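You operate a simulated robot arm through the tools that you are given. There is no shell and no other tool. Be economical: measure what you need, move in short steps, check, and stop when the job is done.

You run a simulated robot arm. Do the job below in one go: nothing can be reset, and whatever is moved stays where it is left.

TASK
Close the upper orange drawer. Take the green probe and put it on the shelf over the orange cabinet. Push the orange door shut. Fetch the silver bushing and set it on top of the big gold socket. Switch the length display switch on. Take the purple tube on the top of the grey stand and put it away on the shelf under the pipe rack. Take the green exhaust cover and leave it on the top of the blue stand. Take the cream spacer with the smallest size on its label from the top of the blue stand and leave it on the shelf of the grey stand. Any order will do. Set down upright: green probe, purple tube, cream spacer.
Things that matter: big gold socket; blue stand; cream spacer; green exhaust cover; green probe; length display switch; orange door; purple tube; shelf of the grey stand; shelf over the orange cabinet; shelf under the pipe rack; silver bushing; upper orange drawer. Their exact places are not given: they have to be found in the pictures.

The check looks at the end state, three seconds after you hand in, the way a careful person would. Anything else that was tipped, shoved, dropped, spilled or broken makes it a failure. Lids that push on must go on centred and level and be pressed home; caps that screw on are set level and turned clockwise until they are tight.

THE ROBOT
A 7-joint arm with a fingered hand on a trunk, on a base that drives. Base frame: it is fixed to the floor where the robot stands at the start and does not move with it; the origin is under the middle of the robot, x ahead of it, y to its left, z up. Lengths are in m, angles in rad, forces in N, time in s.
Its first joint turns from -2.897 to 2.897 rad. Places, roughly: big gold socket [0.5, -1.5, 1]; blue stand [0, 0.9, 0.7]; cream spacer [0, 1, 0.75]; green exhaust cover (6x6x4 cm) [-0.7, 1.3, 0.8]; green probe [0.5, 0.5, 1]; length display switch [-1.8, 0.8, 1.1]; orange door [0.4, 0.3, 0.5]; purple tube [-1, 1.25, 0.75]; shelf of the grey stand [-0.9, 1.3, 0.3]; shelf over the orange cabinet (82x19 cm) [0.92, 0.72, 1.4]; shelf under the pipe rack [-2.4, -0.7, 0.4]; silver bushing (4x4x2 cm) [-1.7, 1.1, 0.8]; upper orange drawer [0.9, 0.2, 0.7]. Payload 4 kg.
The tool frame sits at the grasp point between the pads (the TCP): z along the fingers, y along the line on which they close. The tips reach 0.03 m beyond it. The gripper opens to 0.104 m. The gripper's body begins 0.035 m behind the TCP. The gripper is a hand of 4 fingers: y runs from the thumb to the fingers, the wrist lies at [-0.015, -0.113, -0.19] in the tool frame.
Orientation is that of the tool frame in the base frame, as a unit quaternion [w, x, y, z]. With the fingers straight down and the wrist toward the robot, the tool's x, y and z point along [0, 1, 0], [1, 0, 0] and [0, 0, -1] of the base frame.

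THE INTERFACE
- The arm moves only by the tool step_arm. Its argument "deltas" is a list of rows, each a list of 6 numbers: the shift along the tool's x, y, z in units of 20 mm (1.0 is 20 mm), then the turn, a rotation vector about the tool's x, y, z in units of 5 degrees (1.0 is 5 degrees). In form: [[dx, dy, dz, ax, ay, az], ...]. A call has 1 to 12 rows; each row shifts and turns the commanded pose from where the row before left it, along the tool's axes as they then stand. A call with a number of a shift or a turn outside -1 to 1 is refused whole. Rows are played at 5 a second. More than 0.05 m and 0.15 rad between two rows, and nothing of the call is played. Where a pose cannot be reached the arm comes as near as it can. A force on the tool above 40 N (or 10 N above the force at the start of the call, whichever is more), or a blocked arm, ends the call early, and 0.2 s more pass. In this call time passes only in rows, and 0.2 s behind the last. It gives the time, the measured TCP pose, the force on the tool (base axes), the opening and the grip force at its end, in the units of the frame above (readings bear some noise), with the torque about the TCP (base axes, N m) and any sound that the robot's microphone picked up.
- Cameras (640 x 400 px; columns grow to the right, rows downward): "scene" is now at [0.2886, 0.2659, 1.2167]; the picture's right is [0.80, -0.60, 0.00], its down [-0.42, -0.56, -0.71] and it looks along [0.43, 0.57, -0.70] (base axes); focal length 214 px, centre (320, 200). "wrist" rides on the gripper at [0.061, -0.092, -0.13] in the tool frame; the picture's right is [-0.81, 0.28, -0.52], its down [-0.53, -0.71, 0.46] and it looks along [-0.24, 0.64, 0.72] (tool axes); focal length 275 px, centre (320, 200).
- get_image(camera): a new picture of that camera. The clock stands still meanwhile.
- base_move(legs): drives the robot by 1 to 6 legs, each [ahead, left, turn to the left] in m, m and rad, along the robot's own axes; the way and the turn of a leg run together, so that a leg with both is an arc; at most 1.5 m and 3.142 rad a leg. The arm and the cameras ride along, it lands a little off, and it stops where it bumps. It gives what a move gives.
- set_fingers(index, middle, ring, thumb_bend, thumb_turn): sets how far each is bent, from 0 (flat) to 1 (curled in); at 0.3 the hand is open as for a grip, at 0.7 the pads meet at the TCP. One left out holds its place. A second passes; each finger stops where it meets its share of the squeeze, and holds until it gets a number again. It is the only way to open and close the hand. It gives what a move gives, with no picture; readings hold the bend of each and the force on the fingers (four entries, about 0 where the hand has none), thumb and palm. thumb_turn goes from beside the hand (0) to across from the fingers (1), as for a grip.
- pan_tilt(pan, tilt): turns the head with the scene camera to pan (to the left, within 2.496 rad either way) and tilt (down, from -0.506 to 1.204), counted from straight ahead of the robot. It gives what a move gives.
- measure_at(camera, pixels): for up to 12 pixels [column, row] of the newest picture of that camera ("zoom" is the newest enlarged one), the place [x, y, z] in the base frame of the surface seen there, good to about 0.003 m. The clock stands still meanwhile.
- close_up(camera, box): a new picture of the part [left, top, right, bottom] of that camera's present view, enlarged. The clock stands still meanwhile.
- close_job(): hands the job in; it is judged then, once.

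Go step by step. Measure first, check grasps and placings, and put right what went wrong. The budget is 131 turns and 152 pictures, counting those below and the enlarged ones. Unless the task says otherwise, let go and move clear before handing in, and close with one line.

The tools are called after "Emit:" by a JSON object that holds its "op" and its "data". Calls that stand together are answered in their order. step_arm: Moves the arm, as the interface text tells. Its arguments: {"type":"object","properties":{"deltas":{"type":"array","items":{"type":"array","items":{"type":"number"}}}},"required":["deltas"]} The other tools are called the same way: set_fingers (index, middle, ring, thumb_bend, thumb_turn) moves the fingers one by one; base_move (legs) drives the base; pan_tilt (pan, tilt) turns the head that bears the scene camera; get_image (camera) takes a picture; measure_at (camera, pixels) gives the place of the surface under pixels of a picture; close_up (camera, box) takes an enlarged picture of a part of a camera's view; close_job () hands the job in.

At the start:

```text
t: 0.0
ee_pos: [0.1369, 0.4292, 1.0003]
orientation: [0.001, 0.707, 0.707, 0.0]
ft_force: [-0.3, -0.4, 0.6]
moment: [0.01, 0.03, -0.01]
opening: 0.1038
finger_force: 0.1
shape: jaw
bend: [0.3, 0.3, 0.3, 0.3, 0.98]
finger forces: [0.0, 0.1, 0.0, 0.0, 0.0, 0.0]
robot x, y, heading: [-0.0, -0.0036, -0.008]
head pan, tilt: [0.929, 0.775]
```

scene: 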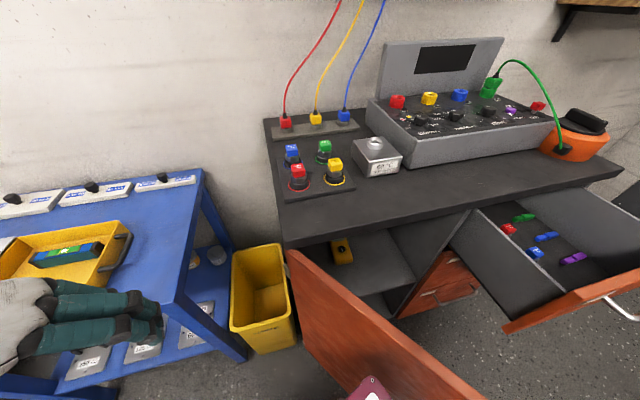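
wrist: 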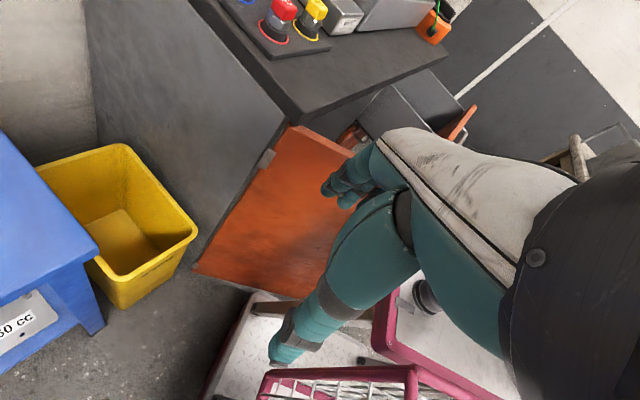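

The scene shows the orange cabinet with an open door (about 380,330) and an open drawer (560,250), and the blue stand at the left. I'll measure key points and look around.

Emit:
{"op": "measure_at", "data": {"camera": "scene", "pixels": [[292, 255], [470, 392], [505, 330], [638, 285], [325, 148], [490, 85], [440, 235], [600, 190], [285, 220], [205, 172], [70, 250], [575, 12]]}}

Emit:
{"op": "pan_tilt", "data": {"pan": 0.5, "tilt": 0.3}}

Emit:
{"op": "get_image", "data": {"camera": "scene"}}

```text
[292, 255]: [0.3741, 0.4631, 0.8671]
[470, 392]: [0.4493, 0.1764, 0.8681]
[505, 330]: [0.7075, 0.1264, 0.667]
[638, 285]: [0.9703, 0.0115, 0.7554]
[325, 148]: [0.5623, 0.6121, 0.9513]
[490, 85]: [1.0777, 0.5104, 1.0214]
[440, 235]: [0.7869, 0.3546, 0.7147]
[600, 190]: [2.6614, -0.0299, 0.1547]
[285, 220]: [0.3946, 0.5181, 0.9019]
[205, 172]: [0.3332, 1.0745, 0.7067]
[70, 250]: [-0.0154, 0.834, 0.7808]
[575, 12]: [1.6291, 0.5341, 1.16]
```

```text
t: 0.9
ee_pos: [0.1376, 0.4286, 0.9993]
orientation: [0.0, 0.707, 0.707, 0.001]
ft_force: [0.3, -1.3, 0.4]
moment: [0.01, 0.0, -0.04]
opening: 0.1035
finger_force: 0.0
shape: jaw
bend: [0.3, 0.3, 0.3, 0.3, 0.98]
finger forces: [0.0, 0.0, 0.1, 0.0, 0.1, 0.0]
robot x, y, heading: [-0.0032, -0.0003, 0.001]
head pan, tilt: [0.499, 0.3]
```

```text
149 pictures are left
```

scene: 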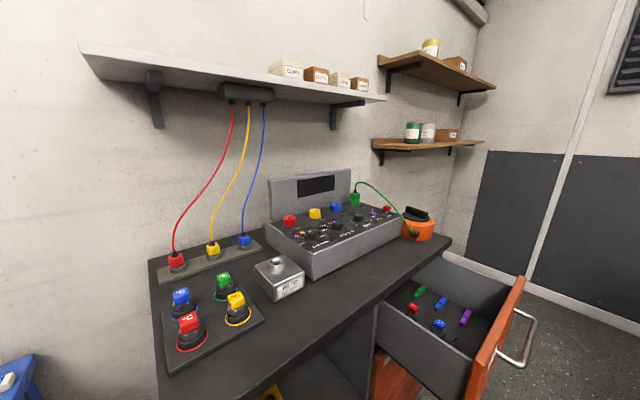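

The shelf over the cabinet is the pale one (80-385, 45-100). I'll look further round for the other places.

Emit:
{"op": "measure_at", "data": {"camera": "scene", "pixels": [[85, 48], [100, 78], [380, 98], [230, 83], [285, 70], [223, 282], [222, 293], [182, 298], [237, 300], [190, 325], [165, 310], [262, 318]]}}

Emit:
{"op": "pan_tilt", "data": {"pan": 1.6, "tilt": 0.6}}

Emit:
{"op": "get_image", "data": {"camera": "scene"}}

Emit:
{"op": "pan_tilt", "data": {"pan": 2.45, "tilt": 0.4}}

Emit:
{"op": "get_image", "data": {"camera": "scene"}}

Emit:
{"op": "pan_tilt", "data": {"pan": -1.0, "tilt": 0.4}}

Emit:
{"op": "get_image", "data": {"camera": "scene"}}

Emit:
{"op": "pan_tilt", "data": {"pan": -2.3, "tilt": 0.4}}

Emit:
{"op": "get_image", "data": {"camera": "scene"}}

```text
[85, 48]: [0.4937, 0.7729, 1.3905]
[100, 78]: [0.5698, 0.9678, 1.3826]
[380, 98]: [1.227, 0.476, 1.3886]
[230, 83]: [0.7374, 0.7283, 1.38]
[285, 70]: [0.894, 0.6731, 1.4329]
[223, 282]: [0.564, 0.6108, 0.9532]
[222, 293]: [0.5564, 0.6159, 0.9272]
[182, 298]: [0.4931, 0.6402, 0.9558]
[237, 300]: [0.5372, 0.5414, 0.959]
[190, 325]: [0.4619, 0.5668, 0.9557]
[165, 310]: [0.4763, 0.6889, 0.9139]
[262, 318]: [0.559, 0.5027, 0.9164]
```

```text
t: 2.2
ee_pos: [0.1377, 0.4292, 0.9992]
orientation: [0.0, 0.707, 0.707, 0.0]
ft_force: [0.7, 0.2, -0.2]
moment: [-0.05, -0.01, 0.01]
opening: 0.1035
finger_force: 0.1
shape: jaw
bend: [0.3, 0.3, 0.3, 0.3, 0.98]
finger forces: [0.0, 0.0, 0.0, 0.1, 0.0, 0.0]
robot x, y, heading: [0.0018, 0.003, -0.002]
head pan, tilt: [1.6, 0.6]
```

```text
148 pictures are left
```

scene: 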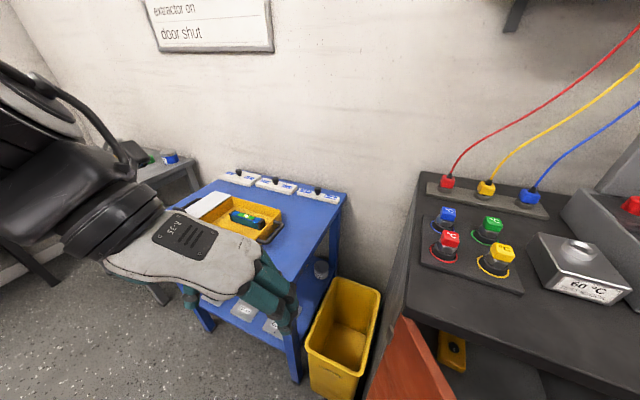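

```text
t: 3.4
ee_pos: [0.1372, 0.4285, 0.9997]
orientation: [0.0, 0.707, 0.707, 0.0]
ft_force: [0.2, -0.2, -0.3]
moment: [-0.01, -0.04, -0.01]
opening: 0.1038
finger_force: 0.1
shape: jaw
bend: [0.3, 0.3, 0.3, 0.3, 0.98]
finger forces: [0.1, 0.0, 0.0, 0.0, 0.1, 0.0]
robot x, y, heading: [0.003, -0.0052, -0.001]
head pan, tilt: [2.45, 0.4]
```

```text
147 pictures are left
```

scene: 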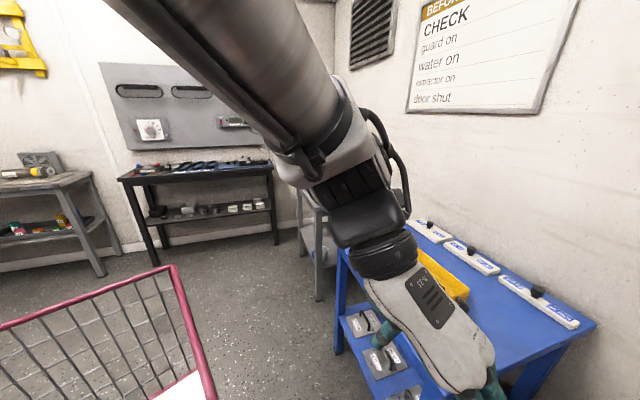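

```text
t: 6.3
ee_pos: [0.1366, 0.4292, 1.0006]
orientation: [0.0, 0.707, 0.707, 0.0]
ft_force: [0.1, -0.3, -0.1]
moment: [-0.01, 0.02, 0.04]
opening: 0.1038
finger_force: 0.1
shape: jaw
bend: [0.3, 0.3, 0.3, 0.3, 0.98]
finger forces: [0.1, 0.0, 0.0, 0.0, 0.0, 0.0]
robot x, y, heading: [0.0038, -0.0007, 0.001]
head pan, tilt: [-1.0, 0.4]
```

```text
146 pictures are left
```

scene: 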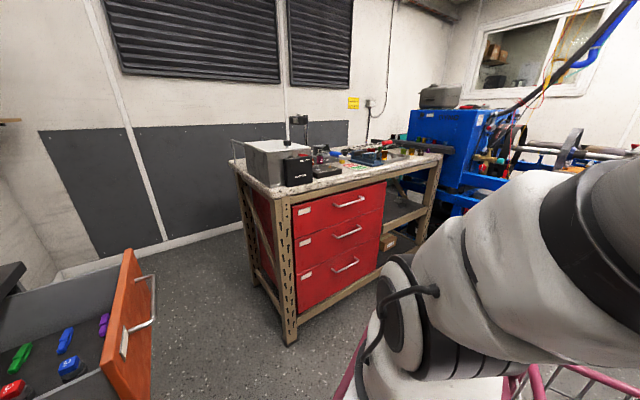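

```text
t: 7.8
ee_pos: [0.1363, 0.4292, 0.9995]
orientation: [0.0, 0.706, 0.708, 0.0]
ft_force: [0.6, 0.0, -0.1]
moment: [-0.02, -0.01, 0.03]
opening: 0.1037
finger_force: 0.0
shape: jaw
bend: [0.3, 0.3, 0.3, 0.3, 0.98]
finger forces: [0.0, 0.0, 0.1, 0.0, 0.0, 0.0]
robot x, y, heading: [0.0021, 0.002, -0.003]
head pan, tilt: [-2.3, 0.4]
```

```text
145 pictures are left
```

scene: 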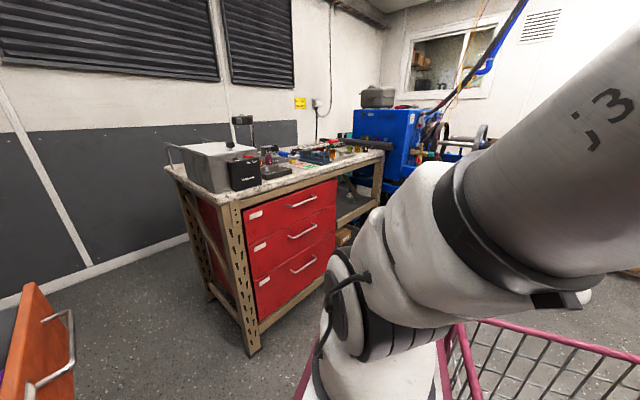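

The workbench with red drawers and gear is to the right; a black bench and grey stands are behind. I'll measure a few things here and check what the pink basket is.

Emit:
{"op": "measure_at", "data": {"camera": "scene", "pixels": [[290, 205], [455, 335], [600, 380], [560, 325], [320, 155], [185, 165], [375, 152], [210, 170], [30, 300], [440, 390], [265, 175]]}}

Emit:
{"op": "pan_tilt", "data": {"pan": -2.4, "tilt": 0.9}}

Emit:
{"op": "get_image", "data": {"camera": "scene"}}

Emit:
{"op": "close_up", "data": {"camera": "scene", "box": [160, 0, 400, 150]}}

```text
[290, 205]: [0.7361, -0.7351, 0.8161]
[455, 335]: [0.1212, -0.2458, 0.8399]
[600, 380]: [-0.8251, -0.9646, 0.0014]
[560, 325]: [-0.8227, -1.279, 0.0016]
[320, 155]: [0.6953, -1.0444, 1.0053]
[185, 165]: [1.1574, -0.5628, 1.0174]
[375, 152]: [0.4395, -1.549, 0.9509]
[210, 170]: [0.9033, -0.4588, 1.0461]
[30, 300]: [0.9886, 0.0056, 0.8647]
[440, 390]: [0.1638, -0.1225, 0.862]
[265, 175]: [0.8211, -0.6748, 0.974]
```

```text
t: 8.7
ee_pos: [0.1375, 0.4289, 1.0001]
orientation: [0.0, 0.708, 0.706, 0.0]
ft_force: [0.4, -1.0, 0.5]
moment: [0.02, -0.03, 0.01]
opening: 0.1034
finger_force: 0.1
shape: jaw
bend: [0.3, 0.3, 0.3, 0.3, 0.98]
finger forces: [0.0, 0.1, 0.1, 0.0, 0.0, 0.0]
robot x, y, heading: [0.0038, 0.001, 0.005]
head pan, tilt: [-2.4, 0.901]
```

```text
144 pictures are left
```

scene: 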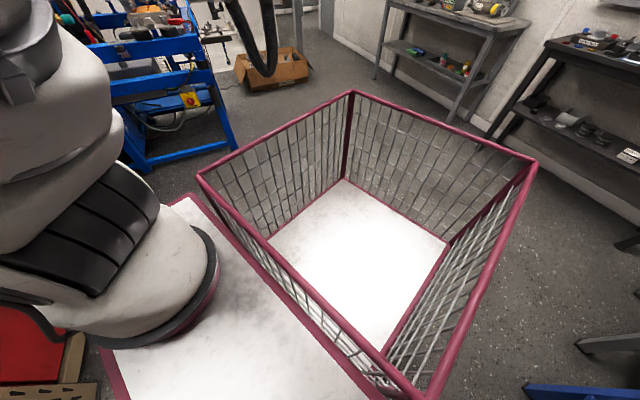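

```text
2.67 times, centred on (280, 75) of scene
```

zoom: 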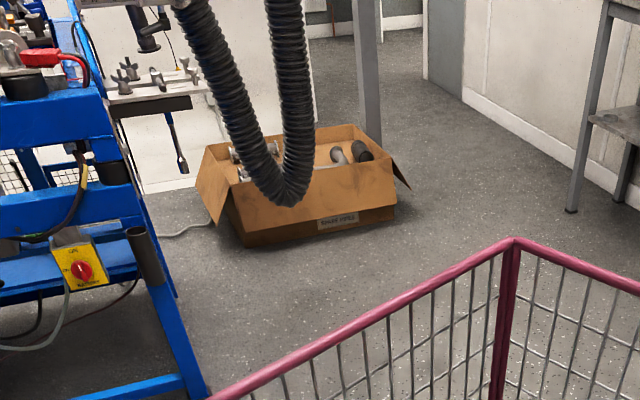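

The basket is the robot's own rear part. I'll measure its corners to know my footprint, and the far grey bench and black bench.

Emit:
{"op": "measure_at", "data": {"camera": "scene", "pixels": [[351, 93], [533, 158], [200, 178], [415, 395], [110, 360], [190, 205], [215, 145], [270, 75], [450, 118], [495, 128], [405, 50], [600, 140]]}}

Emit:
{"op": "pan_tilt", "data": {"pan": 2.45, "tilt": 0.5}}

Emit:
{"op": "get_image", "data": {"camera": "scene"}}

```text
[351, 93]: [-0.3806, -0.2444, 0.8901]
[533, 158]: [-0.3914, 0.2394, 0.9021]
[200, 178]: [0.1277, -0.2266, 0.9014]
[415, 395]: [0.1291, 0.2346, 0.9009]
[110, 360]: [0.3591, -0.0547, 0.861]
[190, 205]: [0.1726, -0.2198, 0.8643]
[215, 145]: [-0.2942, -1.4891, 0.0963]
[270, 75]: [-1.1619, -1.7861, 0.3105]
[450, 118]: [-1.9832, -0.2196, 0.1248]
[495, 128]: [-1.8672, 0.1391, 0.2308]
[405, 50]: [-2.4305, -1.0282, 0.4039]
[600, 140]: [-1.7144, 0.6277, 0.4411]
```

```text
t: 12.6
ee_pos: [0.1373, 0.4291, 1.0001]
orientation: [0.0, 0.706, 0.708, 0.0]
ft_force: [0.2, 1.0, -0.2]
moment: [-0.04, 0.01, 0.01]
opening: 0.1038
finger_force: 0.0
shape: jaw
bend: [0.3, 0.3, 0.3, 0.3, 0.98]
finger forces: [0.1, 0.1, 0.0, 0.0, 0.0, 0.0]
robot x, y, heading: [-0.001, -0.0031, -0.005]
head pan, tilt: [2.45, 0.499]
```

```text
142 pictures are left
```

scene: 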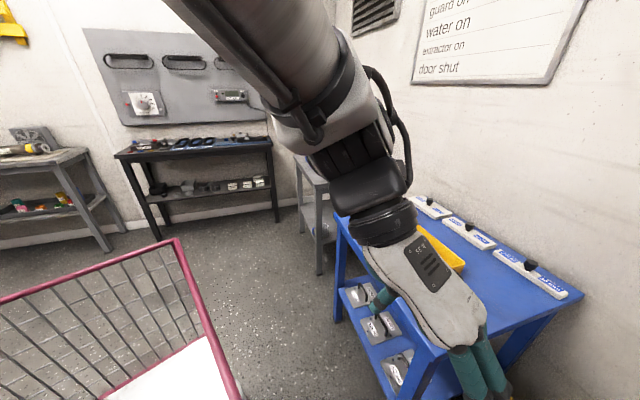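

I need to know where the arm's base sits on the platform, so I'll look down at it and measure, and also enlarge the back area at the left.

Emit:
{"op": "close_up", "data": {"camera": "scene", "box": [0, 50, 320, 250]}}

Emit:
{"op": "measure_at", "data": {"camera": "scene", "pixels": [[120, 152], [268, 145], [155, 225], [275, 212], [150, 103], [235, 97], [60, 158], [90, 152], [340, 210], [350, 330], [575, 295], [420, 200]]}}

Emit:
{"op": "pan_tilt", "data": {"pan": -1.9, "tilt": 1.1}}

Emit:
{"op": "get_image", "data": {"camera": "scene"}}

```text
2.00 times, centred on (160, 150) of scene
```

zoom: 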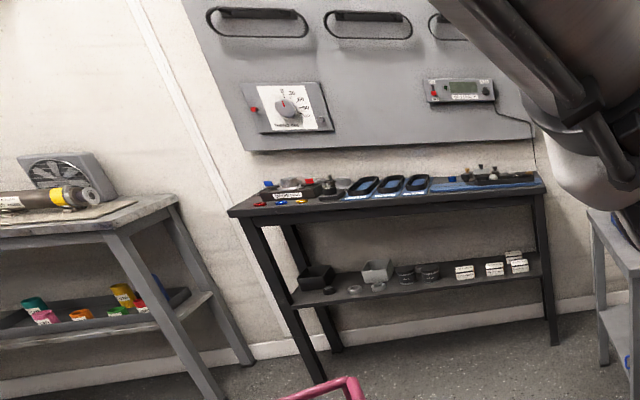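

```text
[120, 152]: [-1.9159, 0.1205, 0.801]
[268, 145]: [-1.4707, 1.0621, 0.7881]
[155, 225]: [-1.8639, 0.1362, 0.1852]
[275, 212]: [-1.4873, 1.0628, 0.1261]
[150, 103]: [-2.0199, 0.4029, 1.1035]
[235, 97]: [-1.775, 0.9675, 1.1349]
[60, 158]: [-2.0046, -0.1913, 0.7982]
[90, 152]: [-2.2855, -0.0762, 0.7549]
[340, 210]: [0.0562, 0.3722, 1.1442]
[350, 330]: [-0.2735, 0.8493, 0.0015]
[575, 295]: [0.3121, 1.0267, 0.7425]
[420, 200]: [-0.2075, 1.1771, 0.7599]
```

```text
t: 16.1
ee_pos: [0.1364, 0.4287, 0.9994]
orientation: [0.0, 0.708, 0.707, 0.0]
ft_force: [0.6, 0.5, -0.6]
moment: [0.03, 0.0, 0.03]
opening: 0.1037
finger_force: 0.1
shape: jaw
bend: [0.3, 0.3, 0.3, 0.3, 0.98]
finger forces: [0.0, 0.0, 0.0, 0.0, 0.1, 0.0]
robot x, y, heading: [-0.0006, -0.001, -0.001]
head pan, tilt: [-1.901, 1.1]
```

```text
140 pictures are left
```

scene: 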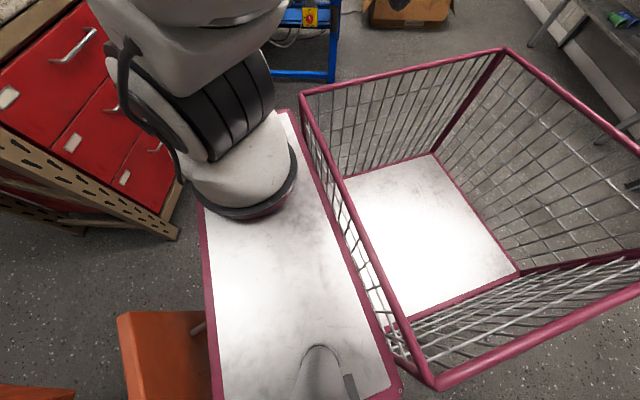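

The arm is mounted at the platform's right half and the head mast at its left. I'll measure both and the door corner (118,315).

Emit:
{"op": "measure_at", "data": {"camera": "scene", "pixels": [[205, 205], [245, 215], [285, 190], [198, 180], [205, 240], [218, 390], [120, 318], [190, 315], [205, 325], [400, 388], [60, 390], [285, 115]]}}

```text
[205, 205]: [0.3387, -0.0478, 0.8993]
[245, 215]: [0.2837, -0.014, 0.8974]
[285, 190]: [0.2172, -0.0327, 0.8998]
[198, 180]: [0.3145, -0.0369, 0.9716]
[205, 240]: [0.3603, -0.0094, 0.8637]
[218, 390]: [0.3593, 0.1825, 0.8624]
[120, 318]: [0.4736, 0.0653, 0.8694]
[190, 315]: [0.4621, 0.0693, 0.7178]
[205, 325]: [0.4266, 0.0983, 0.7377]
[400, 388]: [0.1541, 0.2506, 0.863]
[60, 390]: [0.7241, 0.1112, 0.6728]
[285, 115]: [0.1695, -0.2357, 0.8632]
```

The arm axis is at about (0.27,-0.10) in the robot frame, and the cabinet is turned by about -22°, with its drawer ~0.25 m out. I'll back off, turn to face the cabinet, and line up with the drawer.

Emit:
{"op": "base_move", "data": {"legs": [[-0.3, 0, 0], [0, 0, 1.187], [-0.17, 0, 0], [0, -0.63, 0]]}}

Emit:
{"op": "pan_tilt", "data": {"pan": -0.3, "tilt": 0.7}}

Emit:
{"op": "get_image", "data": {"camera": "scene"}}

```text
t: 25.3
ee_pos: [-0.1317, -0.1034, 1.0006]
orientation: [0.0, 0.184, 0.983, 0.0]
ft_force: [0.7, 0.0, -0.5]
moment: [0.03, -0.03, -0.04]
opening: 0.1037
finger_force: 0.1
shape: jaw
bend: [0.3, 0.3, 0.3, 0.3, 0.98]
finger forces: [0.0, 0.1, 0.0, 0.1, 0.1, 0.1]
robot x, y, heading: [0.2169, -0.3837, 1.201]
head pan, tilt: [-1.901, 1.1]
```

```text
t: 26.9
ee_pos: [-0.1323, -0.1025, 0.9991]
orientation: [0.0, 0.184, 0.983, -0.001]
ft_force: [0.3, 0.3, -0.5]
moment: [0.01, 0.02, 0.01]
opening: 0.1039
finger_force: 0.1
shape: jaw
bend: [0.3, 0.3, 0.3, 0.3, 0.98]
finger forces: [0.1, 0.0, 0.1, 0.0, 0.0, 0.0]
robot x, y, heading: [0.2206, -0.389, 1.199]
head pan, tilt: [-0.3, 0.7]
```

```text
139 pictures are left
```

scene: 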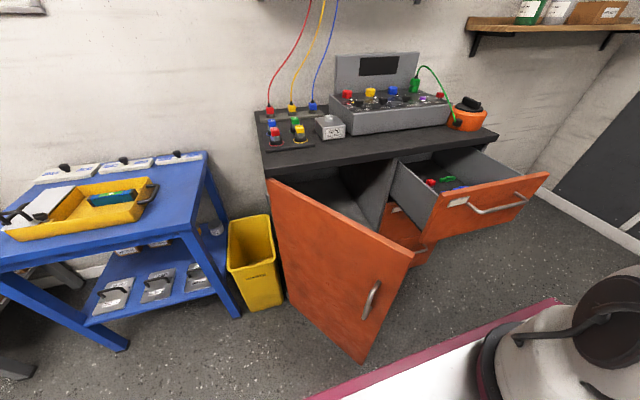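

The drawer front (430-548, 175-240) and the door (270-413, 180-360) are clearly seen. I'll measure them and desk corners.

Emit:
{"op": "measure_at", "data": {"camera": "scene", "pixels": [[430, 215], [545, 176], [425, 240], [470, 225], [500, 205], [522, 198], [412, 253], [362, 360], [372, 300], [268, 175], [497, 138], [275, 185]]}}

Emit:
{"op": "close_up", "data": {"camera": "scene", "box": [0, 130, 240, 280]}}

Emit:
{"op": "close_up", "data": {"camera": "scene", "box": [250, 80, 410, 180]}}

```text
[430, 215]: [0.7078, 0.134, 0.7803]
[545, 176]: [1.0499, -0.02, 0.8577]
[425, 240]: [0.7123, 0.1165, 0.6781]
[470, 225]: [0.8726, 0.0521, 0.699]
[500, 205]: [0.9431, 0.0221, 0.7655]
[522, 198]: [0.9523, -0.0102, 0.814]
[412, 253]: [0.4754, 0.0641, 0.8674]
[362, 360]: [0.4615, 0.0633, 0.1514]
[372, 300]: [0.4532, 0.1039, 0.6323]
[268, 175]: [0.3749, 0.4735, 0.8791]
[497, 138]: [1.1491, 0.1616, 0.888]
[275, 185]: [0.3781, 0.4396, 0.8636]
```

```text
2.67 times, centred on (120, 205) of scene
```

zoom: 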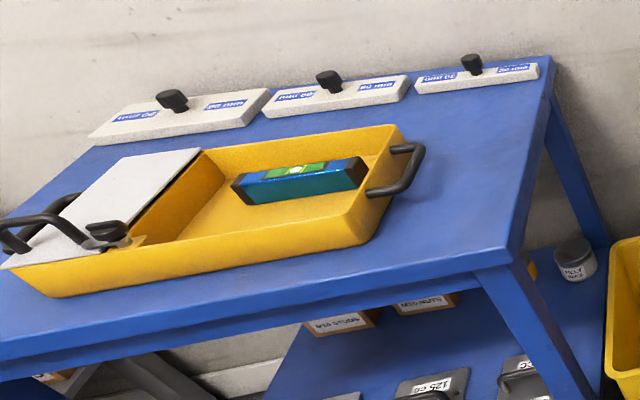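

```text
4.00 times, centred on (330, 130) of scene
```

zoom: 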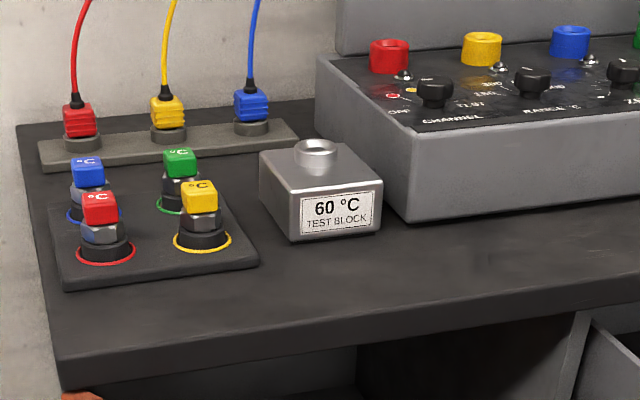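

The hand must come from the left side over the head mast to the front. I'll raise it first, then look.

Emit:
{"op": "step_arm", "data": {"deltas": [[0, 0, -1, 0, 0, 0], [0, 0, -1, 0, 0, 0], [0, 0, -1, 0, 0, 0], [0, 0, -1, 0, 0, 0], [0, 0, -1, 0, 0, 0], [0, 0, -1, 0, 0, 0], [0, 0, -1, 0, 0, 0], [0, 0, -1, 0, 0, 0], [0, 0, -1, 0, 0, 0], [0, 0, -1, 0, 0, 0], [0, 0, -1, 0, 0, 0], [0, 0, -1, 0, 0, 0]]}}

Emit:
{"op": "step_arm", "data": {"deltas": [[0, 0, -1, 0, 0, 0], [0, 0, -1, 0, 0, 0], [0, 0, -1, 0, 0, 0], [0, 0, -1, 0, 0, 0], [0, 0, -1, 0, 0, 0], [0, 0, -1, 0, 0, 0], [0, 0, -1, 0, 0, 0], [0, 0, -1, 0, 0, 0]]}}

Emit:
{"op": "pan_tilt", "data": {"pan": 2.1, "tilt": -0.3}}

Emit:
{"op": "get_image", "data": {"camera": "scene"}}

Emit:
{"op": "get_image", "data": {"camera": "wrist"}}

```text
t: 29.5
ee_pos: [-0.1291, -0.1016, 1.2419]
orientation: [-0.001, 0.183, 0.983, -0.001]
ft_force: [-0.7, 0.2, 0.9]
moment: [-0.01, 0.0, 0.0]
opening: 0.1045
finger_force: 0.0
shape: jaw
bend: [0.3, 0.3, 0.3, 0.3, 0.98]
finger forces: [0.0, 0.0, 0.0, 0.1, 0.0, 0.1]
robot x, y, heading: [0.2187, -0.3863, 1.202]
head pan, tilt: [-0.3, 0.7]
```

```text
t: 31.3
ee_pos: [-0.1313, -0.1039, 1.3696]
orientation: [0.0, 0.183, 0.983, 0.0]
ft_force: [0.7, -0.7, 0.4]
moment: [0.05, -0.02, -0.02]
opening: 0.1038
finger_force: 0.0
shape: jaw
bend: [0.3, 0.3, 0.3, 0.3, 0.98]
finger forces: [0.0, 0.0, 0.1, 0.0, 0.1, 0.0]
out of reach, approached as far as the arm can: row 7, 8
robot x, y, heading: [0.2206, -0.3839, 1.2]
head pan, tilt: [-0.3, 0.7]
```

```text
t: 33.5
ee_pos: [-0.1308, -0.104, 1.3707]
orientation: [-0.001, 0.183, 0.983, 0.0]
ft_force: [-0.8, 0.2, -0.7]
moment: [-0.01, -0.01, 0.02]
opening: 0.104
finger_force: 0.0
shape: jaw
bend: [0.3, 0.3, 0.3, 0.3, 0.98]
finger forces: [0.1, 0.0, 0.1, 0.0, 0.0, 0.0]
robot x, y, heading: [0.2199, -0.384, 1.203]
head pan, tilt: [2.1, -0.3]
```

```text
136 pictures are left
```

scene: 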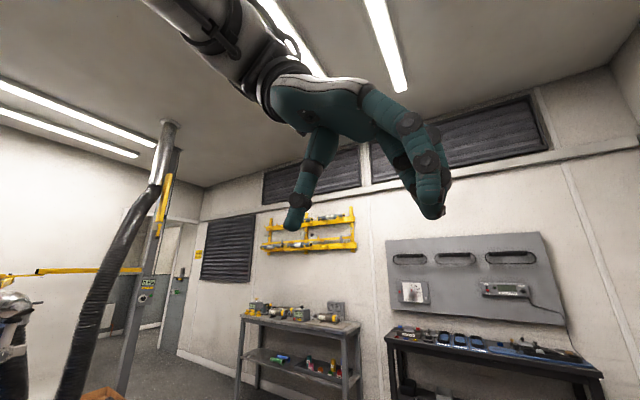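

```text
135 pictures are left
```

wrist: 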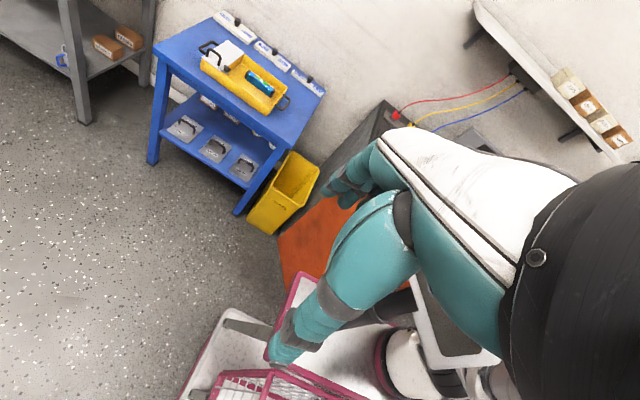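

The hand is above the camera and the yellow pipe rack with its grey bench is seen at (240-355, 210-390). I'll swing the hand forward over the mast.

Emit:
{"op": "step_arm", "data": {"deltas": [[0.3, 0.5, 1, 0, 0, 0], [0.3, 1, 0, 0, 0, 0], [0.3, 1, 0, 0, 0, 0], [0.3, 1, 0, 0, 0, 0], [0.3, 1, 0, 0, 0, 0], [0.3, 1, 0, 0, 0, 0], [0.3, 1, 0, 0, 0, 0], [0, 1, 0, 0, 0, 0], [0, 1, 0, 0, 0, 0], [0, 1, 0, 0, 0, 0], [0, 1, 0, 0, 0, 0], [0, 1, 0, 0, 0, 0]]}}

Emit:
{"op": "step_arm", "data": {"deltas": [[0, 1, 0, 0, 0, 0], [0, 1, 0, 0, 0, 0], [0, 1, 0, 0, 0, 0], [0, 1, 0, 0, 0, 0], [0, 1, 0, 0, 0, 0], [0, 1, 0, 0, 0, 0], [0, 1, 0, 0, 0, 0], [-0.8, 1, 0, 0, 0, 0], [-0.8, 1, 0, 0, 0, 0], [-0.8, 1, 0, 0, 0, 0], [-0.8, 1, 0, 0, 0, 0], [-0.8, 1, 0, 0, 0, 0]]}}

Emit:
{"op": "step_arm", "data": {"deltas": [[-0.8, 1, 0, 0, 0, 0], [-0.8, 1, 0, 0, 0, 0], [-0.8, 1, 0, 0, 0, 0], [-0.8, 1, 0, 0, 0, 0], [-0.8, 1, 0, 0, 0, 0], [-0.8, 1, 0, 0, 0, 0], [-0.8, 1, 0, 0, 0, 0], [-1, 0.3, 0, 0, 0, 0], [-1, 0.3, 0, 0, 0, 0], [-1, 0.3, 0, 0, 0, 0], [-1, 0.3, 0, 0, 0, 0], [-1, 0.3, 0, 0, 0, 0]]}}

Emit:
{"op": "step_arm", "data": {"deltas": [[-1, 0.3, 0, 0, 0, 0], [-1, 0.3, 0, 0, 0, 0], [-1, 0.3, 0, 0, 0, 0], [-1, 0.3, 0, 0, 0, 0], [-1, 0.3, 0, 0, 0, 0], [-1, 0.3, 0, 0, 0, 0], [-1, 0, 0, 0, 0, 0], [-1, 0, 0, 0, 0, 0], [-1, 0, 0, 0, 0, 0], [-1, 0, 0, 0, 0, 0], [-1, 0, 0, 0, 0, 0], [-1, 0, 0, 0, 0, 0]]}}

```text
t: 36.1
ee_pos: [-0.0883, 0.1285, 1.3501]
orientation: [0.0, 0.183, 0.983, 0.0]
ft_force: [0.1, -0.8, 0.3]
moment: [-0.03, 0.0, 0.02]
opening: 0.1037
finger_force: 0.0
shape: jaw
bend: [0.3, 0.3, 0.3, 0.3, 0.98]
finger forces: [0.0, 0.1, 0.0, 0.0, 0.0, 0.0]
robot x, y, heading: [0.2202, -0.3869, 1.209]
head pan, tilt: [2.1, -0.3]
```

```text
t: 38.7
ee_pos: [0.0753, 0.3246, 1.3524]
orientation: [0.0, 0.183, 0.983, 0.001]
ft_force: [0.3, -0.9, -0.9]
moment: [-0.02, -0.01, 0.0]
opening: 0.104
finger_force: 0.1
shape: jaw
bend: [0.3, 0.3, 0.3, 0.3, 0.98]
finger forces: [0.0, 0.0, 0.1, 0.0, 0.0, 0.0]
robot x, y, heading: [0.2255, -0.3828, 1.203]
head pan, tilt: [2.1, -0.3]
```

```text
t: 41.3
ee_pos: [0.3367, 0.4026, 1.3499]
orientation: [0.0, 0.183, 0.983, 0.0]
ft_force: [0.1, 0.5, 0.2]
moment: [0.01, 0.01, -0.02]
opening: 0.1037
finger_force: 0.2
shape: jaw
bend: [0.3, 0.3, 0.3, 0.3, 0.98]
finger forces: [0.0, 0.1, 0.0, 0.0, 0.1, 0.0]
robot x, y, heading: [0.2219, -0.3857, 1.207]
head pan, tilt: [2.1, -0.3]
```

```text
t: 43.9
ee_pos: [0.5717, 0.3512, 1.3518]
orientation: [0.0, 0.183, 0.983, 0.0]
ft_force: [0.8, 0.2, -0.8]
moment: [-0.03, 0.02, -0.02]
opening: 0.104
finger_force: 0.0
shape: jaw
bend: [0.3, 0.3, 0.3, 0.3, 0.98]
finger forces: [0.0, 0.0, 0.0, 0.0, 0.0, 0.0]
robot x, y, heading: [0.2183, -0.3834, 1.202]
head pan, tilt: [2.1, -0.3]
```

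The hand is now in front (u≈0.40). I'll back the base off and go right, then lower the closed hand in front of the drawer.

Emit:
{"op": "base_move", "data": {"legs": [[-0.28, 0, 0], [0, -0.2, 0]]}}

Emit:
{"op": "set_fingers", "data": {"index": 0.75, "middle": 0.75, "ring": 0.75, "thumb_bend": 0.6}}

Emit:
{"op": "step_arm", "data": {"deltas": [[-1, 0, 1, 0, 0, 0], [-1, 0, 1, 0, 0, 0], [-1, 0, 1, 0, 0, 0], [-1, 0, 1, 0, 0, 0], [-1, 0, 1, 0, 0, 0], [-1, 0, 1, 0, 0, 0], [-1, 0, 1, 0, 0, 0], [0, 0, 1, 0, 0, 0], [0, 0, 1, 0, 0, 0], [0, 0, 1, 0, 0, 0], [0, 0, 1, 0, 0, 0], [0, 0, 1, 0, 0, 0]]}}

Emit:
{"op": "pan_tilt", "data": {"pan": -0.4, "tilt": 0.5}}

Emit:
{"op": "get_image", "data": {"camera": "scene"}}

```text
t: 47.1
ee_pos: [0.6563, 0.0125, 1.3523]
orientation: [0.0, 0.185, 0.983, -0.001]
ft_force: [0.2, -0.7, -0.2]
moment: [0.0, 0.0, 0.04]
opening: 0.1038
finger_force: 0.1
shape: jaw
bend: [0.3, 0.3, 0.3, 0.3, 0.98]
finger forces: [0.1, 0.1, 0.0, 0.0, 0.0, 0.1]
robot x, y, heading: [0.2994, -0.723, 1.201]
head pan, tilt: [2.1, -0.3]
```

```text
t: 48.1
ee_pos: [0.6562, 0.013, 1.3524]
orientation: [0.0, 0.184, 0.983, 0.0]
ft_force: [-0.1, -0.2, 0.1]
moment: [-0.05, -0.03, 0.01]
opening: 0.0053
finger_force: 0.1
shape: fingers
bend: [0.75, 0.75, 0.75, 0.6, 0.98]
finger forces: [0.0, 0.1, 0.0, 0.1, 0.1, 0.0]
robot x, y, heading: [0.3017, -0.7211, 1.2]
head pan, tilt: [2.1, -0.3]
```

```text
t: 50.7
ee_pos: [0.7852, -0.0365, 1.1099]
orientation: [0.0, 0.185, 0.983, -0.001]
ft_force: [-0.4, -0.3, -0.1]
moment: [0.04, 0.01, 0.0]
opening: 0.0053
finger_force: 0.0
shape: fingers
bend: [0.75, 0.75, 0.75, 0.6, 0.98]
finger forces: [0.1, 0.0, 0.0, 0.1, 0.0, 0.0]
robot x, y, heading: [0.2999, -0.7225, 1.198]
head pan, tilt: [2.1, -0.3]
```

```text
t: 53.0
ee_pos: [0.7856, -0.037, 1.1104]
orientation: [0.001, 0.185, 0.983, 0.0]
ft_force: [-0.5, 0.5, 0.0]
moment: [-0.03, 0.01, -0.03]
opening: 0.0049
finger_force: 0.0
shape: fingers
bend: [0.75, 0.75, 0.75, 0.6, 0.98]
finger forces: [0.1, 0.1, 0.0, 0.1, 0.1, 0.0]
robot x, y, heading: [0.2992, -0.7218, 1.199]
head pan, tilt: [-0.4, 0.499]
```

```text
134 pictures are left
```

scene: 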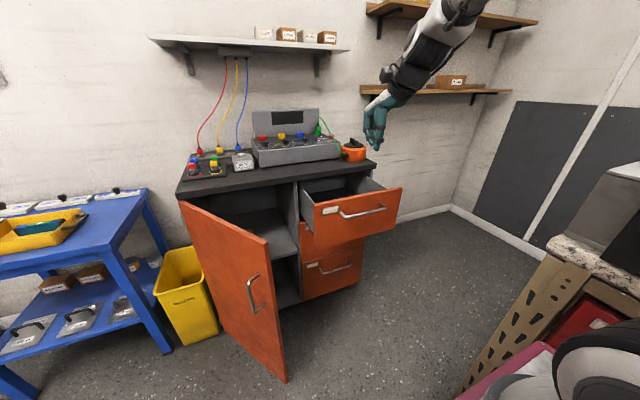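

The hand is at u≈0.74, v≈0.26 before the drawer's front. I'll lower it to z≈0.78 and push along +y.

Emit:
{"op": "step_arm", "data": {"deltas": [[0, 0, 1, 0, 0, 0], [0, 0, 1, 0, 0, 0], [0, 0, 1, 0, 0, 0], [0, 0, 1, 0, 0, 0], [0, 0, 1, 0, 0, 0], [0, 0, 1, 0, 0, 0], [0, 0, 1, 0, 0, 0], [0, 0, 1, 0, 0, 0], [0, 0, 1, 0, 0, 0], [0, 0, 1, 0, 0, 0], [0, 0, 1, 0, 0, 0], [0, 0, 1, 0, 0, 0]]}}

Emit:
{"op": "step_arm", "data": {"deltas": [[0, 0, 1, 0, 0, 0], [0, 0, 1, 0, 0, 0], [0, 0, 1, 0, 0, 0], [0, 0, 1, 0, 0, 0], [0, 0.5, 0.5, 0, 0, 0], [0, 0.5, 0, 0, 0, 0], [0, 0.5, 0, 0, 0, 0], [0, 0.5, 0, 0, 0, 0], [0, 0.5, 0, 0, 0, 0], [0, 0.5, 0, 0, 0, 0], [0, 0.5, 0, 0, 0, 0], [0, 0.5, 0, 0, 0, 0]]}}

Emit:
{"op": "get_image", "data": {"camera": "scene"}}

```text
t: 55.6
ee_pos: [0.7876, -0.0358, 0.8733]
orientation: [0.0, 0.185, 0.983, 0.0]
ft_force: [0.0, 0.4, 1.1]
moment: [0.01, -0.02, -0.04]
opening: 0.0053
finger_force: 0.0
shape: fingers
bend: [0.75, 0.75, 0.75, 0.6, 0.98]
finger forces: [0.0, 0.0, 0.0, 0.0, 0.1, 0.0]
robot x, y, heading: [0.3037, -0.7201, 1.204]
head pan, tilt: [-0.4, 0.499]
```

```text
t: 58.2
ee_pos: [0.8148, 0.0369, 0.782]
orientation: [0.001, 0.184, 0.983, 0.0]
ft_force: [0.4, 0.2, 0.1]
moment: [-0.01, 0.03, 0.01]
opening: 0.0053
finger_force: 0.0
shape: fingers
bend: [0.75, 0.75, 0.75, 0.6, 0.98]
finger forces: [0.0, 0.0, 0.0, 0.0, 0.0, 0.1]
robot x, y, heading: [0.3056, -0.7195, 1.197]
head pan, tilt: [-0.4, 0.499]
```

```text
133 pictures are left
```

scene: 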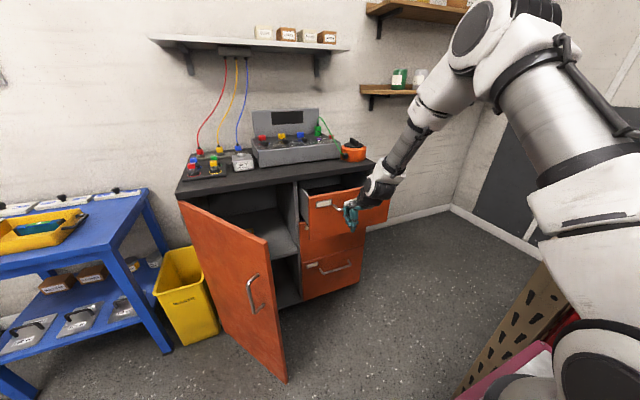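

The drawer already moved in some (front left edge now ~304,190). I'll keep pushing.

Emit:
{"op": "step_arm", "data": {"deltas": [[0, 0.5, 0, 0, 0, 0], [0, 0.5, 0, 0, 0, 0], [0, 0.5, 0, 0, 0, 0], [0, 0.5, 0, 0, 0, 0], [0, 0.5, 0, 0, 0, 0], [0, 0.5, 0, 0, 0, 0], [0, 0.5, 0, 0, 0, 0], [0, 0.5, 0, 0, 0, 0], [0, 0.5, 0, 0, 0, 0], [0, 0.5, 0, 0, 0, 0], [0, 0.5, 0, 0, 0, 0], [0, 0.5, 0, 0, 0, 0]]}}

Emit:
{"op": "step_arm", "data": {"deltas": [[0, 0.5, 0, 0, 0, 0], [0, 0.5, 0, 0, 0, 0], [0, 0.5, 0, 0, 0, 0], [0, 0.5, 0, 0, 0, 0], [0, 0.5, 0, 0, 0, 0], [0, 0.5, 0, 0, 0, 0]]}}

Emit:
{"op": "get_image", "data": {"camera": "scene"}}

```text
t: 60.8
ee_pos: [0.8596, 0.1494, 0.7829]
orientation: [0.0, 0.185, 0.983, 0.0]
ft_force: [0.4, 0.1, -0.3]
moment: [-0.02, 0.03, 0.03]
opening: 0.005
finger_force: 0.0
shape: fingers
bend: [0.75, 0.75, 0.75, 0.6, 0.98]
finger forces: [0.1, 0.0, 0.0, 0.0, 0.1, 0.1]
robot x, y, heading: [0.3014, -0.7235, 1.198]
head pan, tilt: [-0.4, 0.499]
```

```text
t: 61.9
ee_pos: [0.8731, 0.1822, 0.7813]
orientation: [-0.002, 0.184, 0.983, -0.004]
ft_force: [-11.8, -24.9, 11.6]
moment: [1.05, -0.59, -0.29]
opening: 0.0049
finger_force: 14.4
shape: fingers
bend: [0.75, 0.75, 0.75, 0.6, 0.98]
finger forces: [0.0, 24.4, 4.1, 0.1, 0.0, 0.0]
robot x, y, heading: [0.2992, -0.7213, 1.201]
head pan, tilt: [-0.4, 0.499]
stopped in row 5: the force on the tool passed its limit at 47 N (the readings are from after the stop); the commanded pose is now the measured one
```

```text
132 pictures are left
```

scene: 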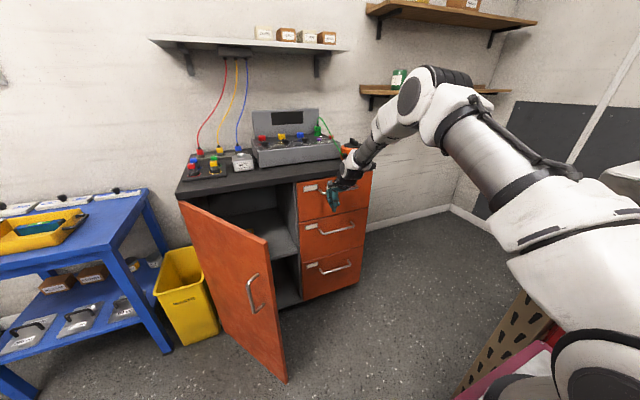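

The upper drawer is flush. Next I'll lift the hand, carry it over to the door's outer side and lower it there.

Emit:
{"op": "step_arm", "data": {"deltas": [[0, -1, 0, 0, 0, 0], [0, -1, -0.5, 0, 0, 0], [0, -1, -1, 0, 0, 0], [0, -1, -1, 0, 0, 0], [0, -1, -1, 0, 0, 0], [0, -1, -1, 0, 0, 0], [0, 0, -1, 0, 0, 0], [0, 0, -1, 0, 0, 0], [0, 0, -1, 0, 0, 0], [0, 0, -1, 0, 0, 0], [0, 0, -1, 0, 0, 0], [0, 0, -1, 0, 0, 0]]}}

Emit:
{"op": "step_arm", "data": {"deltas": [[1, -0.3, -1, 0, 0, 0], [1, -0.3, -0.5, 0, 0, 0], [1, -0.3, 0, 0, 0, 0], [1, -0.3, 0, 0, 0, 0], [1, -0.3, 0, 0, 0, 0], [1, -0.3, 0, 0, 0, 0], [1, -0.3, 0, 0, 0, 0], [1, -0.3, 0, 0, 0, 0], [1, -0.3, 0, 0, 0, 0], [1, -0.3, 0, 0, 0, 0], [1, -0.3, 0, 0, 0, 0], [1, -0.3, 0, 0, 0, 0]]}}

Emit:
{"op": "step_arm", "data": {"deltas": [[1, -0.2, 0, 0, 0, 0], [1, -0.2, 0, 0, 0, 0], [1, -0.2, 0, 0, 0, 0], [1, -0.2, 0, 0, 0, 0], [1, -0.2, 0, 0, 0, 0], [1, -0.2, 0, 0, 0, 0], [1, -0.2, 0, 0, 0, 0], [1, -0.2, 0, 0, 0, 0], [1, -0.2, 0, 0, 0, 0], [1, -0.2, 0, 0, 0, 0], [1, -0.2, 0, 0, 0, 0], [1, -0.2, 0, 0, 0, 0]]}}

Emit:
{"op": "get_image", "data": {"camera": "scene"}}

```text
t: 64.5
ee_pos: [0.834, 0.0737, 0.9899]
orientation: [-0.001, 0.185, 0.983, -0.004]
ft_force: [0.0, 1.1, 0.0]
moment: [0.01, -0.01, 0.02]
opening: 0.0049
finger_force: 0.1
shape: fingers
bend: [0.75, 0.75, 0.75, 0.6, 0.98]
finger forces: [0.0, 0.0, 0.0, 0.1, 0.0, 0.0]
robot x, y, heading: [0.3, -0.7236, 1.195]
head pan, tilt: [-0.4, 0.499]
```

```text
t: 67.0
ee_pos: [0.5834, 0.0943, 1.0223]
orientation: [0.0, 0.186, 0.983, -0.004]
ft_force: [-0.2, -0.4, 0.9]
moment: [-0.02, -0.03, 0.0]
opening: 0.0051
finger_force: 0.1
shape: fingers
bend: [0.75, 0.75, 0.75, 0.6, 0.98]
finger forces: [0.1, 0.1, 0.0, 0.0, 0.0, 0.1]
robot x, y, heading: [0.3026, -0.7234, 1.199]
head pan, tilt: [-0.4, 0.499]
```

```text
t: 69.7
ee_pos: [0.3408, 0.1377, 1.0218]
orientation: [-0.001, 0.185, 0.983, -0.003]
ft_force: [-0.5, 0.2, 0.0]
moment: [0.06, 0.03, -0.01]
opening: 0.0051
finger_force: 0.0
shape: fingers
bend: [0.75, 0.75, 0.75, 0.6, 0.98]
finger forces: [0.0, 0.1, 0.0, 0.0, 0.0, 0.0]
robot x, y, heading: [0.3033, -0.7222, 1.203]
head pan, tilt: [-0.4, 0.499]
```

```text
131 pictures are left
```

scene: 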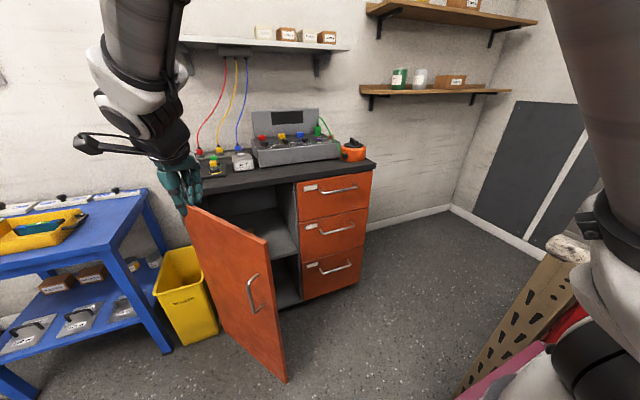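

The hand is left of the door (u≈0.265, v≈0.255). Lower it and sweep along the door's arc.

Emit:
{"op": "step_arm", "data": {"deltas": [[0, 0, 1, 0, 0, 0], [0, 0, 1, 0, 0, 0], [0, 0, 1, 0, 0, 0], [0, 0, 1, 0, 0, 0], [0, 0, 1, 0, 0, 0], [0, 0, 1, 0, 0, 0], [0, 0, 1, 0, 0, 0], [0, 0, 1, 0, 0, 0], [0, 0, 1, 0, 0, 0], [0, 0, 1, 0, 0, 0], [0, 0, 1, 0, 0, 0]]}}

Emit:
{"op": "step_arm", "data": {"deltas": [[-0.67, 0.3, 0, 0, 0, 0], [-0.67, 0.3, 0, 0, 0, 0], [-0.67, 0.3, 0, 0, 0, 0], [-0.67, 0.3, 0, 0, 0, 0], [-0.67, 0.3, 0, 0, 0, 0], [-0.8, 0.56, 0, 0, 0, 0], [-0.8, 0.56, 0, 0, 0, 0], [-0.8, 0.56, 0, 0, 0, 0], [-0.8, 0.56, 0, 0, 0, 0]]}}

Emit:
{"op": "get_image", "data": {"camera": "scene"}}

```text
t: 72.0
ee_pos: [0.3409, 0.1343, 0.8014]
orientation: [-0.001, 0.185, 0.983, -0.002]
ft_force: [-0.6, 0.0, 1.0]
moment: [0.01, 0.0, 0.05]
opening: 0.0051
finger_force: 0.0
shape: fingers
bend: [0.75, 0.75, 0.75, 0.6, 0.98]
finger forces: [0.0, 0.0, 0.0, 0.0, 0.0, 0.0]
robot x, y, heading: [0.2999, -0.72, 1.197]
head pan, tilt: [-0.4, 0.499]
```

```text
t: 74.0
ee_pos: [0.4897, 0.1592, 0.8033]
orientation: [-0.001, 0.185, 0.983, -0.004]
ft_force: [-0.2, 0.6, 0.0]
moment: [0.0, -0.03, 0.01]
opening: 0.0049
finger_force: 0.0
shape: fingers
bend: [0.75, 0.75, 0.75, 0.6, 0.98]
finger forces: [0.0, 0.1, 0.0, 0.1, 0.1, 0.1]
robot x, y, heading: [0.3005, -0.7238, 1.194]
head pan, tilt: [-0.4, 0.499]
```

```text
130 pictures are left
```

scene: 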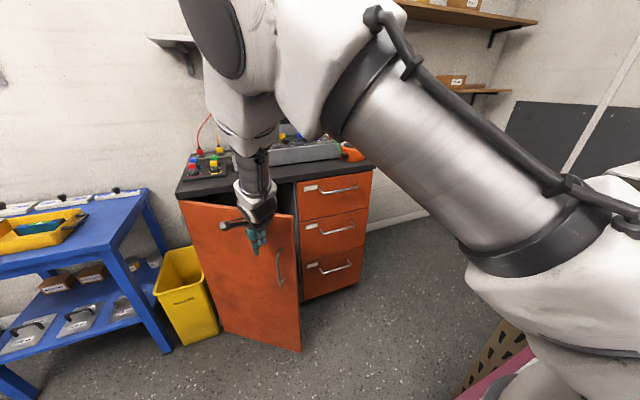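

The door is swinging along nicely. I'll finish the arc.

Emit:
{"op": "step_arm", "data": {"deltas": [[-0.58, 0.74, 0, 0, 0, 0], [-0.58, 0.74, 0, 0, 0, 0], [-0.58, 0.74, 0, 0, 0, 0], [-0.58, 0.74, 0, 0, 0, 0], [-0.58, 0.74, 0, 0, 0, 0], [-0.58, 0.74, 0, 0, 0, 0], [-0.24, 0.76, 0, 0, 0, 0], [-0.24, 0.76, 0, 0, 0, 0], [-0.24, 0.76, 0, 0, 0, 0], [-0.24, 0.76, 0, 0, 0, 0]]}}

Emit:
{"op": "step_arm", "data": {"deltas": [[0, 0.5, 0, 0, 0, 0], [0, 0.5, 0, 0, 0, 0], [0, 0.5, 0, 0, 0, 0], [0, 0.5, 0, 0, 0, 0], [0, 0.5, 0, 0, 0, 0], [0, 0.5, 0, 0, 0, 0], [0, 0.5, 0, 0, 0, 0], [0, 0.5, 0, 0, 0, 0], [0, 0.5, 0, 0, 0, 0], [0, 0.5, 0, 0, 0, 0]]}}

Emit:
{"op": "get_image", "data": {"camera": "scene"}}

```text
t: 76.2
ee_pos: [0.6273, 0.2663, 0.8001]
orientation: [-0.001, 0.185, 0.983, -0.002]
ft_force: [-1.2, -1.3, -0.7]
moment: [0.01, 0.02, 0.0]
opening: 0.0048
finger_force: 0.1
shape: fingers
bend: [0.75, 0.75, 0.75, 0.6, 0.98]
finger forces: [0.0, 0.1, 0.1, 0.0, 0.0, 0.1]
robot x, y, heading: [0.3019, -0.7213, 1.2]
head pan, tilt: [-0.4, 0.499]
```

```text
t: 77.8
ee_pos: [0.6474, 0.3205, 0.7984]
orientation: [-0.002, 0.186, 0.982, -0.009]
ft_force: [-9.4, -27.3, 7.2]
moment: [1.66, -0.63, -0.36]
opening: 0.0051
finger_force: 14.7
shape: fingers
bend: [0.75, 0.75, 0.75, 0.6, 0.98]
finger forces: [0.1, 28.8, 0.0, 0.0, 0.1, 0.0]
robot x, y, heading: [0.2992, -0.7246, 1.197]
head pan, tilt: [-0.4, 0.499]
stopped in row 7: the force on the tool passed its limit at 75 N (the readings are from after the stop); the commanded pose is now the measured one
```

```text
129 pictures are left
```

scene: 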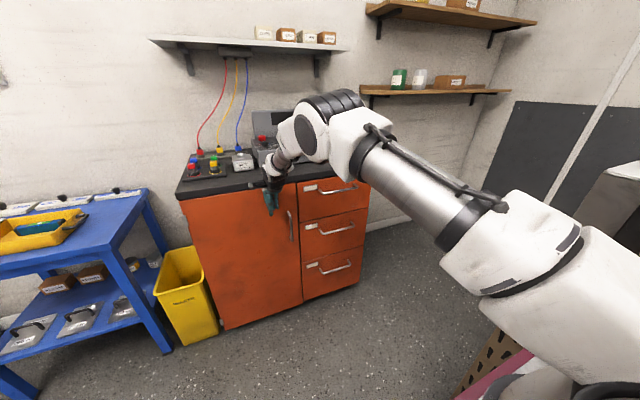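

The door is flush shut. Now I'll retract and raise the hand, and measure the yellow bin and the probes for the approach.

Emit:
{"op": "measure_at", "data": {"camera": "scene", "pixels": [[183, 344], [217, 328], [155, 292], [160, 353], [145, 215], [60, 250], [175, 345], [190, 45], [348, 52], [175, 42], [213, 158], [245, 57]]}}

Emit:
{"op": "step_arm", "data": {"deltas": [[0, -1, 0, 0, 0, 0], [0, -1, 0, 0, 0, 0], [0, -1, 0, 0, 0, 0], [0, -1, -1, 0, 0, 0], [0, -1, -1, 0, 0, 0], [0, -1, -1, 0, 0, 0], [0, -1, -1, 0, 0, 0], [0, -1, -1, 0, 0, 0], [0, -1, -1, 0, 0, 0], [0, -1, -1, 0, 0, 0], [0, 0, -1, 0, 0, 0], [0, 0, -1, 0, 0, 0]]}}

Emit:
{"op": "step_arm", "data": {"deltas": [[0, 0, -1, 0, 0, 0], [0, 0, -1, 0, 0, 0], [0, 0, -1, 0, 0, 0], [0, 0, -1, 0, 0, 0], [0, 0, -1, 0, 0, 0], [0, 0, -1, 0, 0, 0], [0, 0, -1, 0, 0, 0], [0, 0, -1, 0, 0, 0], [0, 0, -1, 0, 0, 0], [0, 0, -1, 0, 0, 0], [0, 0, -1, 0, 0, 0], [0, 0, -1, 0, 0, 0]]}}

Emit:
{"op": "set_fingers", "data": {"index": 0.3, "middle": 0.3, "ring": 0.3, "thumb_bend": 0.3}}

```text
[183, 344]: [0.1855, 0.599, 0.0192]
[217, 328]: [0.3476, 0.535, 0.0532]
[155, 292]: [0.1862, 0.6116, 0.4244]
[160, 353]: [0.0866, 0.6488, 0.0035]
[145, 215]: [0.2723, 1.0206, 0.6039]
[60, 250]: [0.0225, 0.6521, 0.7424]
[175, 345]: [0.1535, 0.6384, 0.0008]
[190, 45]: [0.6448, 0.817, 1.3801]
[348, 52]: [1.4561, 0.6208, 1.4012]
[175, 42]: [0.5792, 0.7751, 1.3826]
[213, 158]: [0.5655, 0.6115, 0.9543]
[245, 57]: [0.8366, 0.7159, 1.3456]
```

```text
t: 80.4
ee_pos: [0.5754, 0.1369, 0.9827]
orientation: [-0.001, 0.186, 0.983, -0.009]
ft_force: [-0.5, -0.1, -0.2]
moment: [-0.01, -0.05, -0.02]
opening: 0.0053
finger_force: 0.1
shape: fingers
bend: [0.75, 0.75, 0.75, 0.6, 0.98]
finger forces: [0.0, 0.0, 0.0, 0.0, 0.0, 0.1]
robot x, y, heading: [0.299, -0.7194, 1.197]
head pan, tilt: [-0.4, 0.499]
```

```text
t: 83.0
ee_pos: [0.5803, 0.1431, 1.2228]
orientation: [-0.002, 0.184, 0.983, -0.008]
ft_force: [0.1, 0.1, -0.4]
moment: [0.0, 0.02, -0.03]
opening: 0.0048
finger_force: 0.1
shape: fingers
bend: [0.75, 0.75, 0.75, 0.6, 0.98]
finger forces: [0.0, 0.1, 0.0, 0.0, 0.1, 0.0]
robot x, y, heading: [0.3006, -0.7233, 1.202]
head pan, tilt: [-0.4, 0.499]
```

```text
t: 84.0
ee_pos: [0.5784, 0.1419, 1.2216]
orientation: [-0.001, 0.185, 0.983, -0.008]
ft_force: [-0.2, 0.1, -0.2]
moment: [-0.01, 0.0, 0.01]
opening: 0.1029
finger_force: 0.0
shape: fingers
bend: [0.3, 0.3, 0.3, 0.3, 0.98]
finger forces: [0.0, 0.1, 0.0, 0.1, 0.1, 0.1]
robot x, y, heading: [0.304, -0.7254, 1.194]
head pan, tilt: [-0.4, 0.499]
```

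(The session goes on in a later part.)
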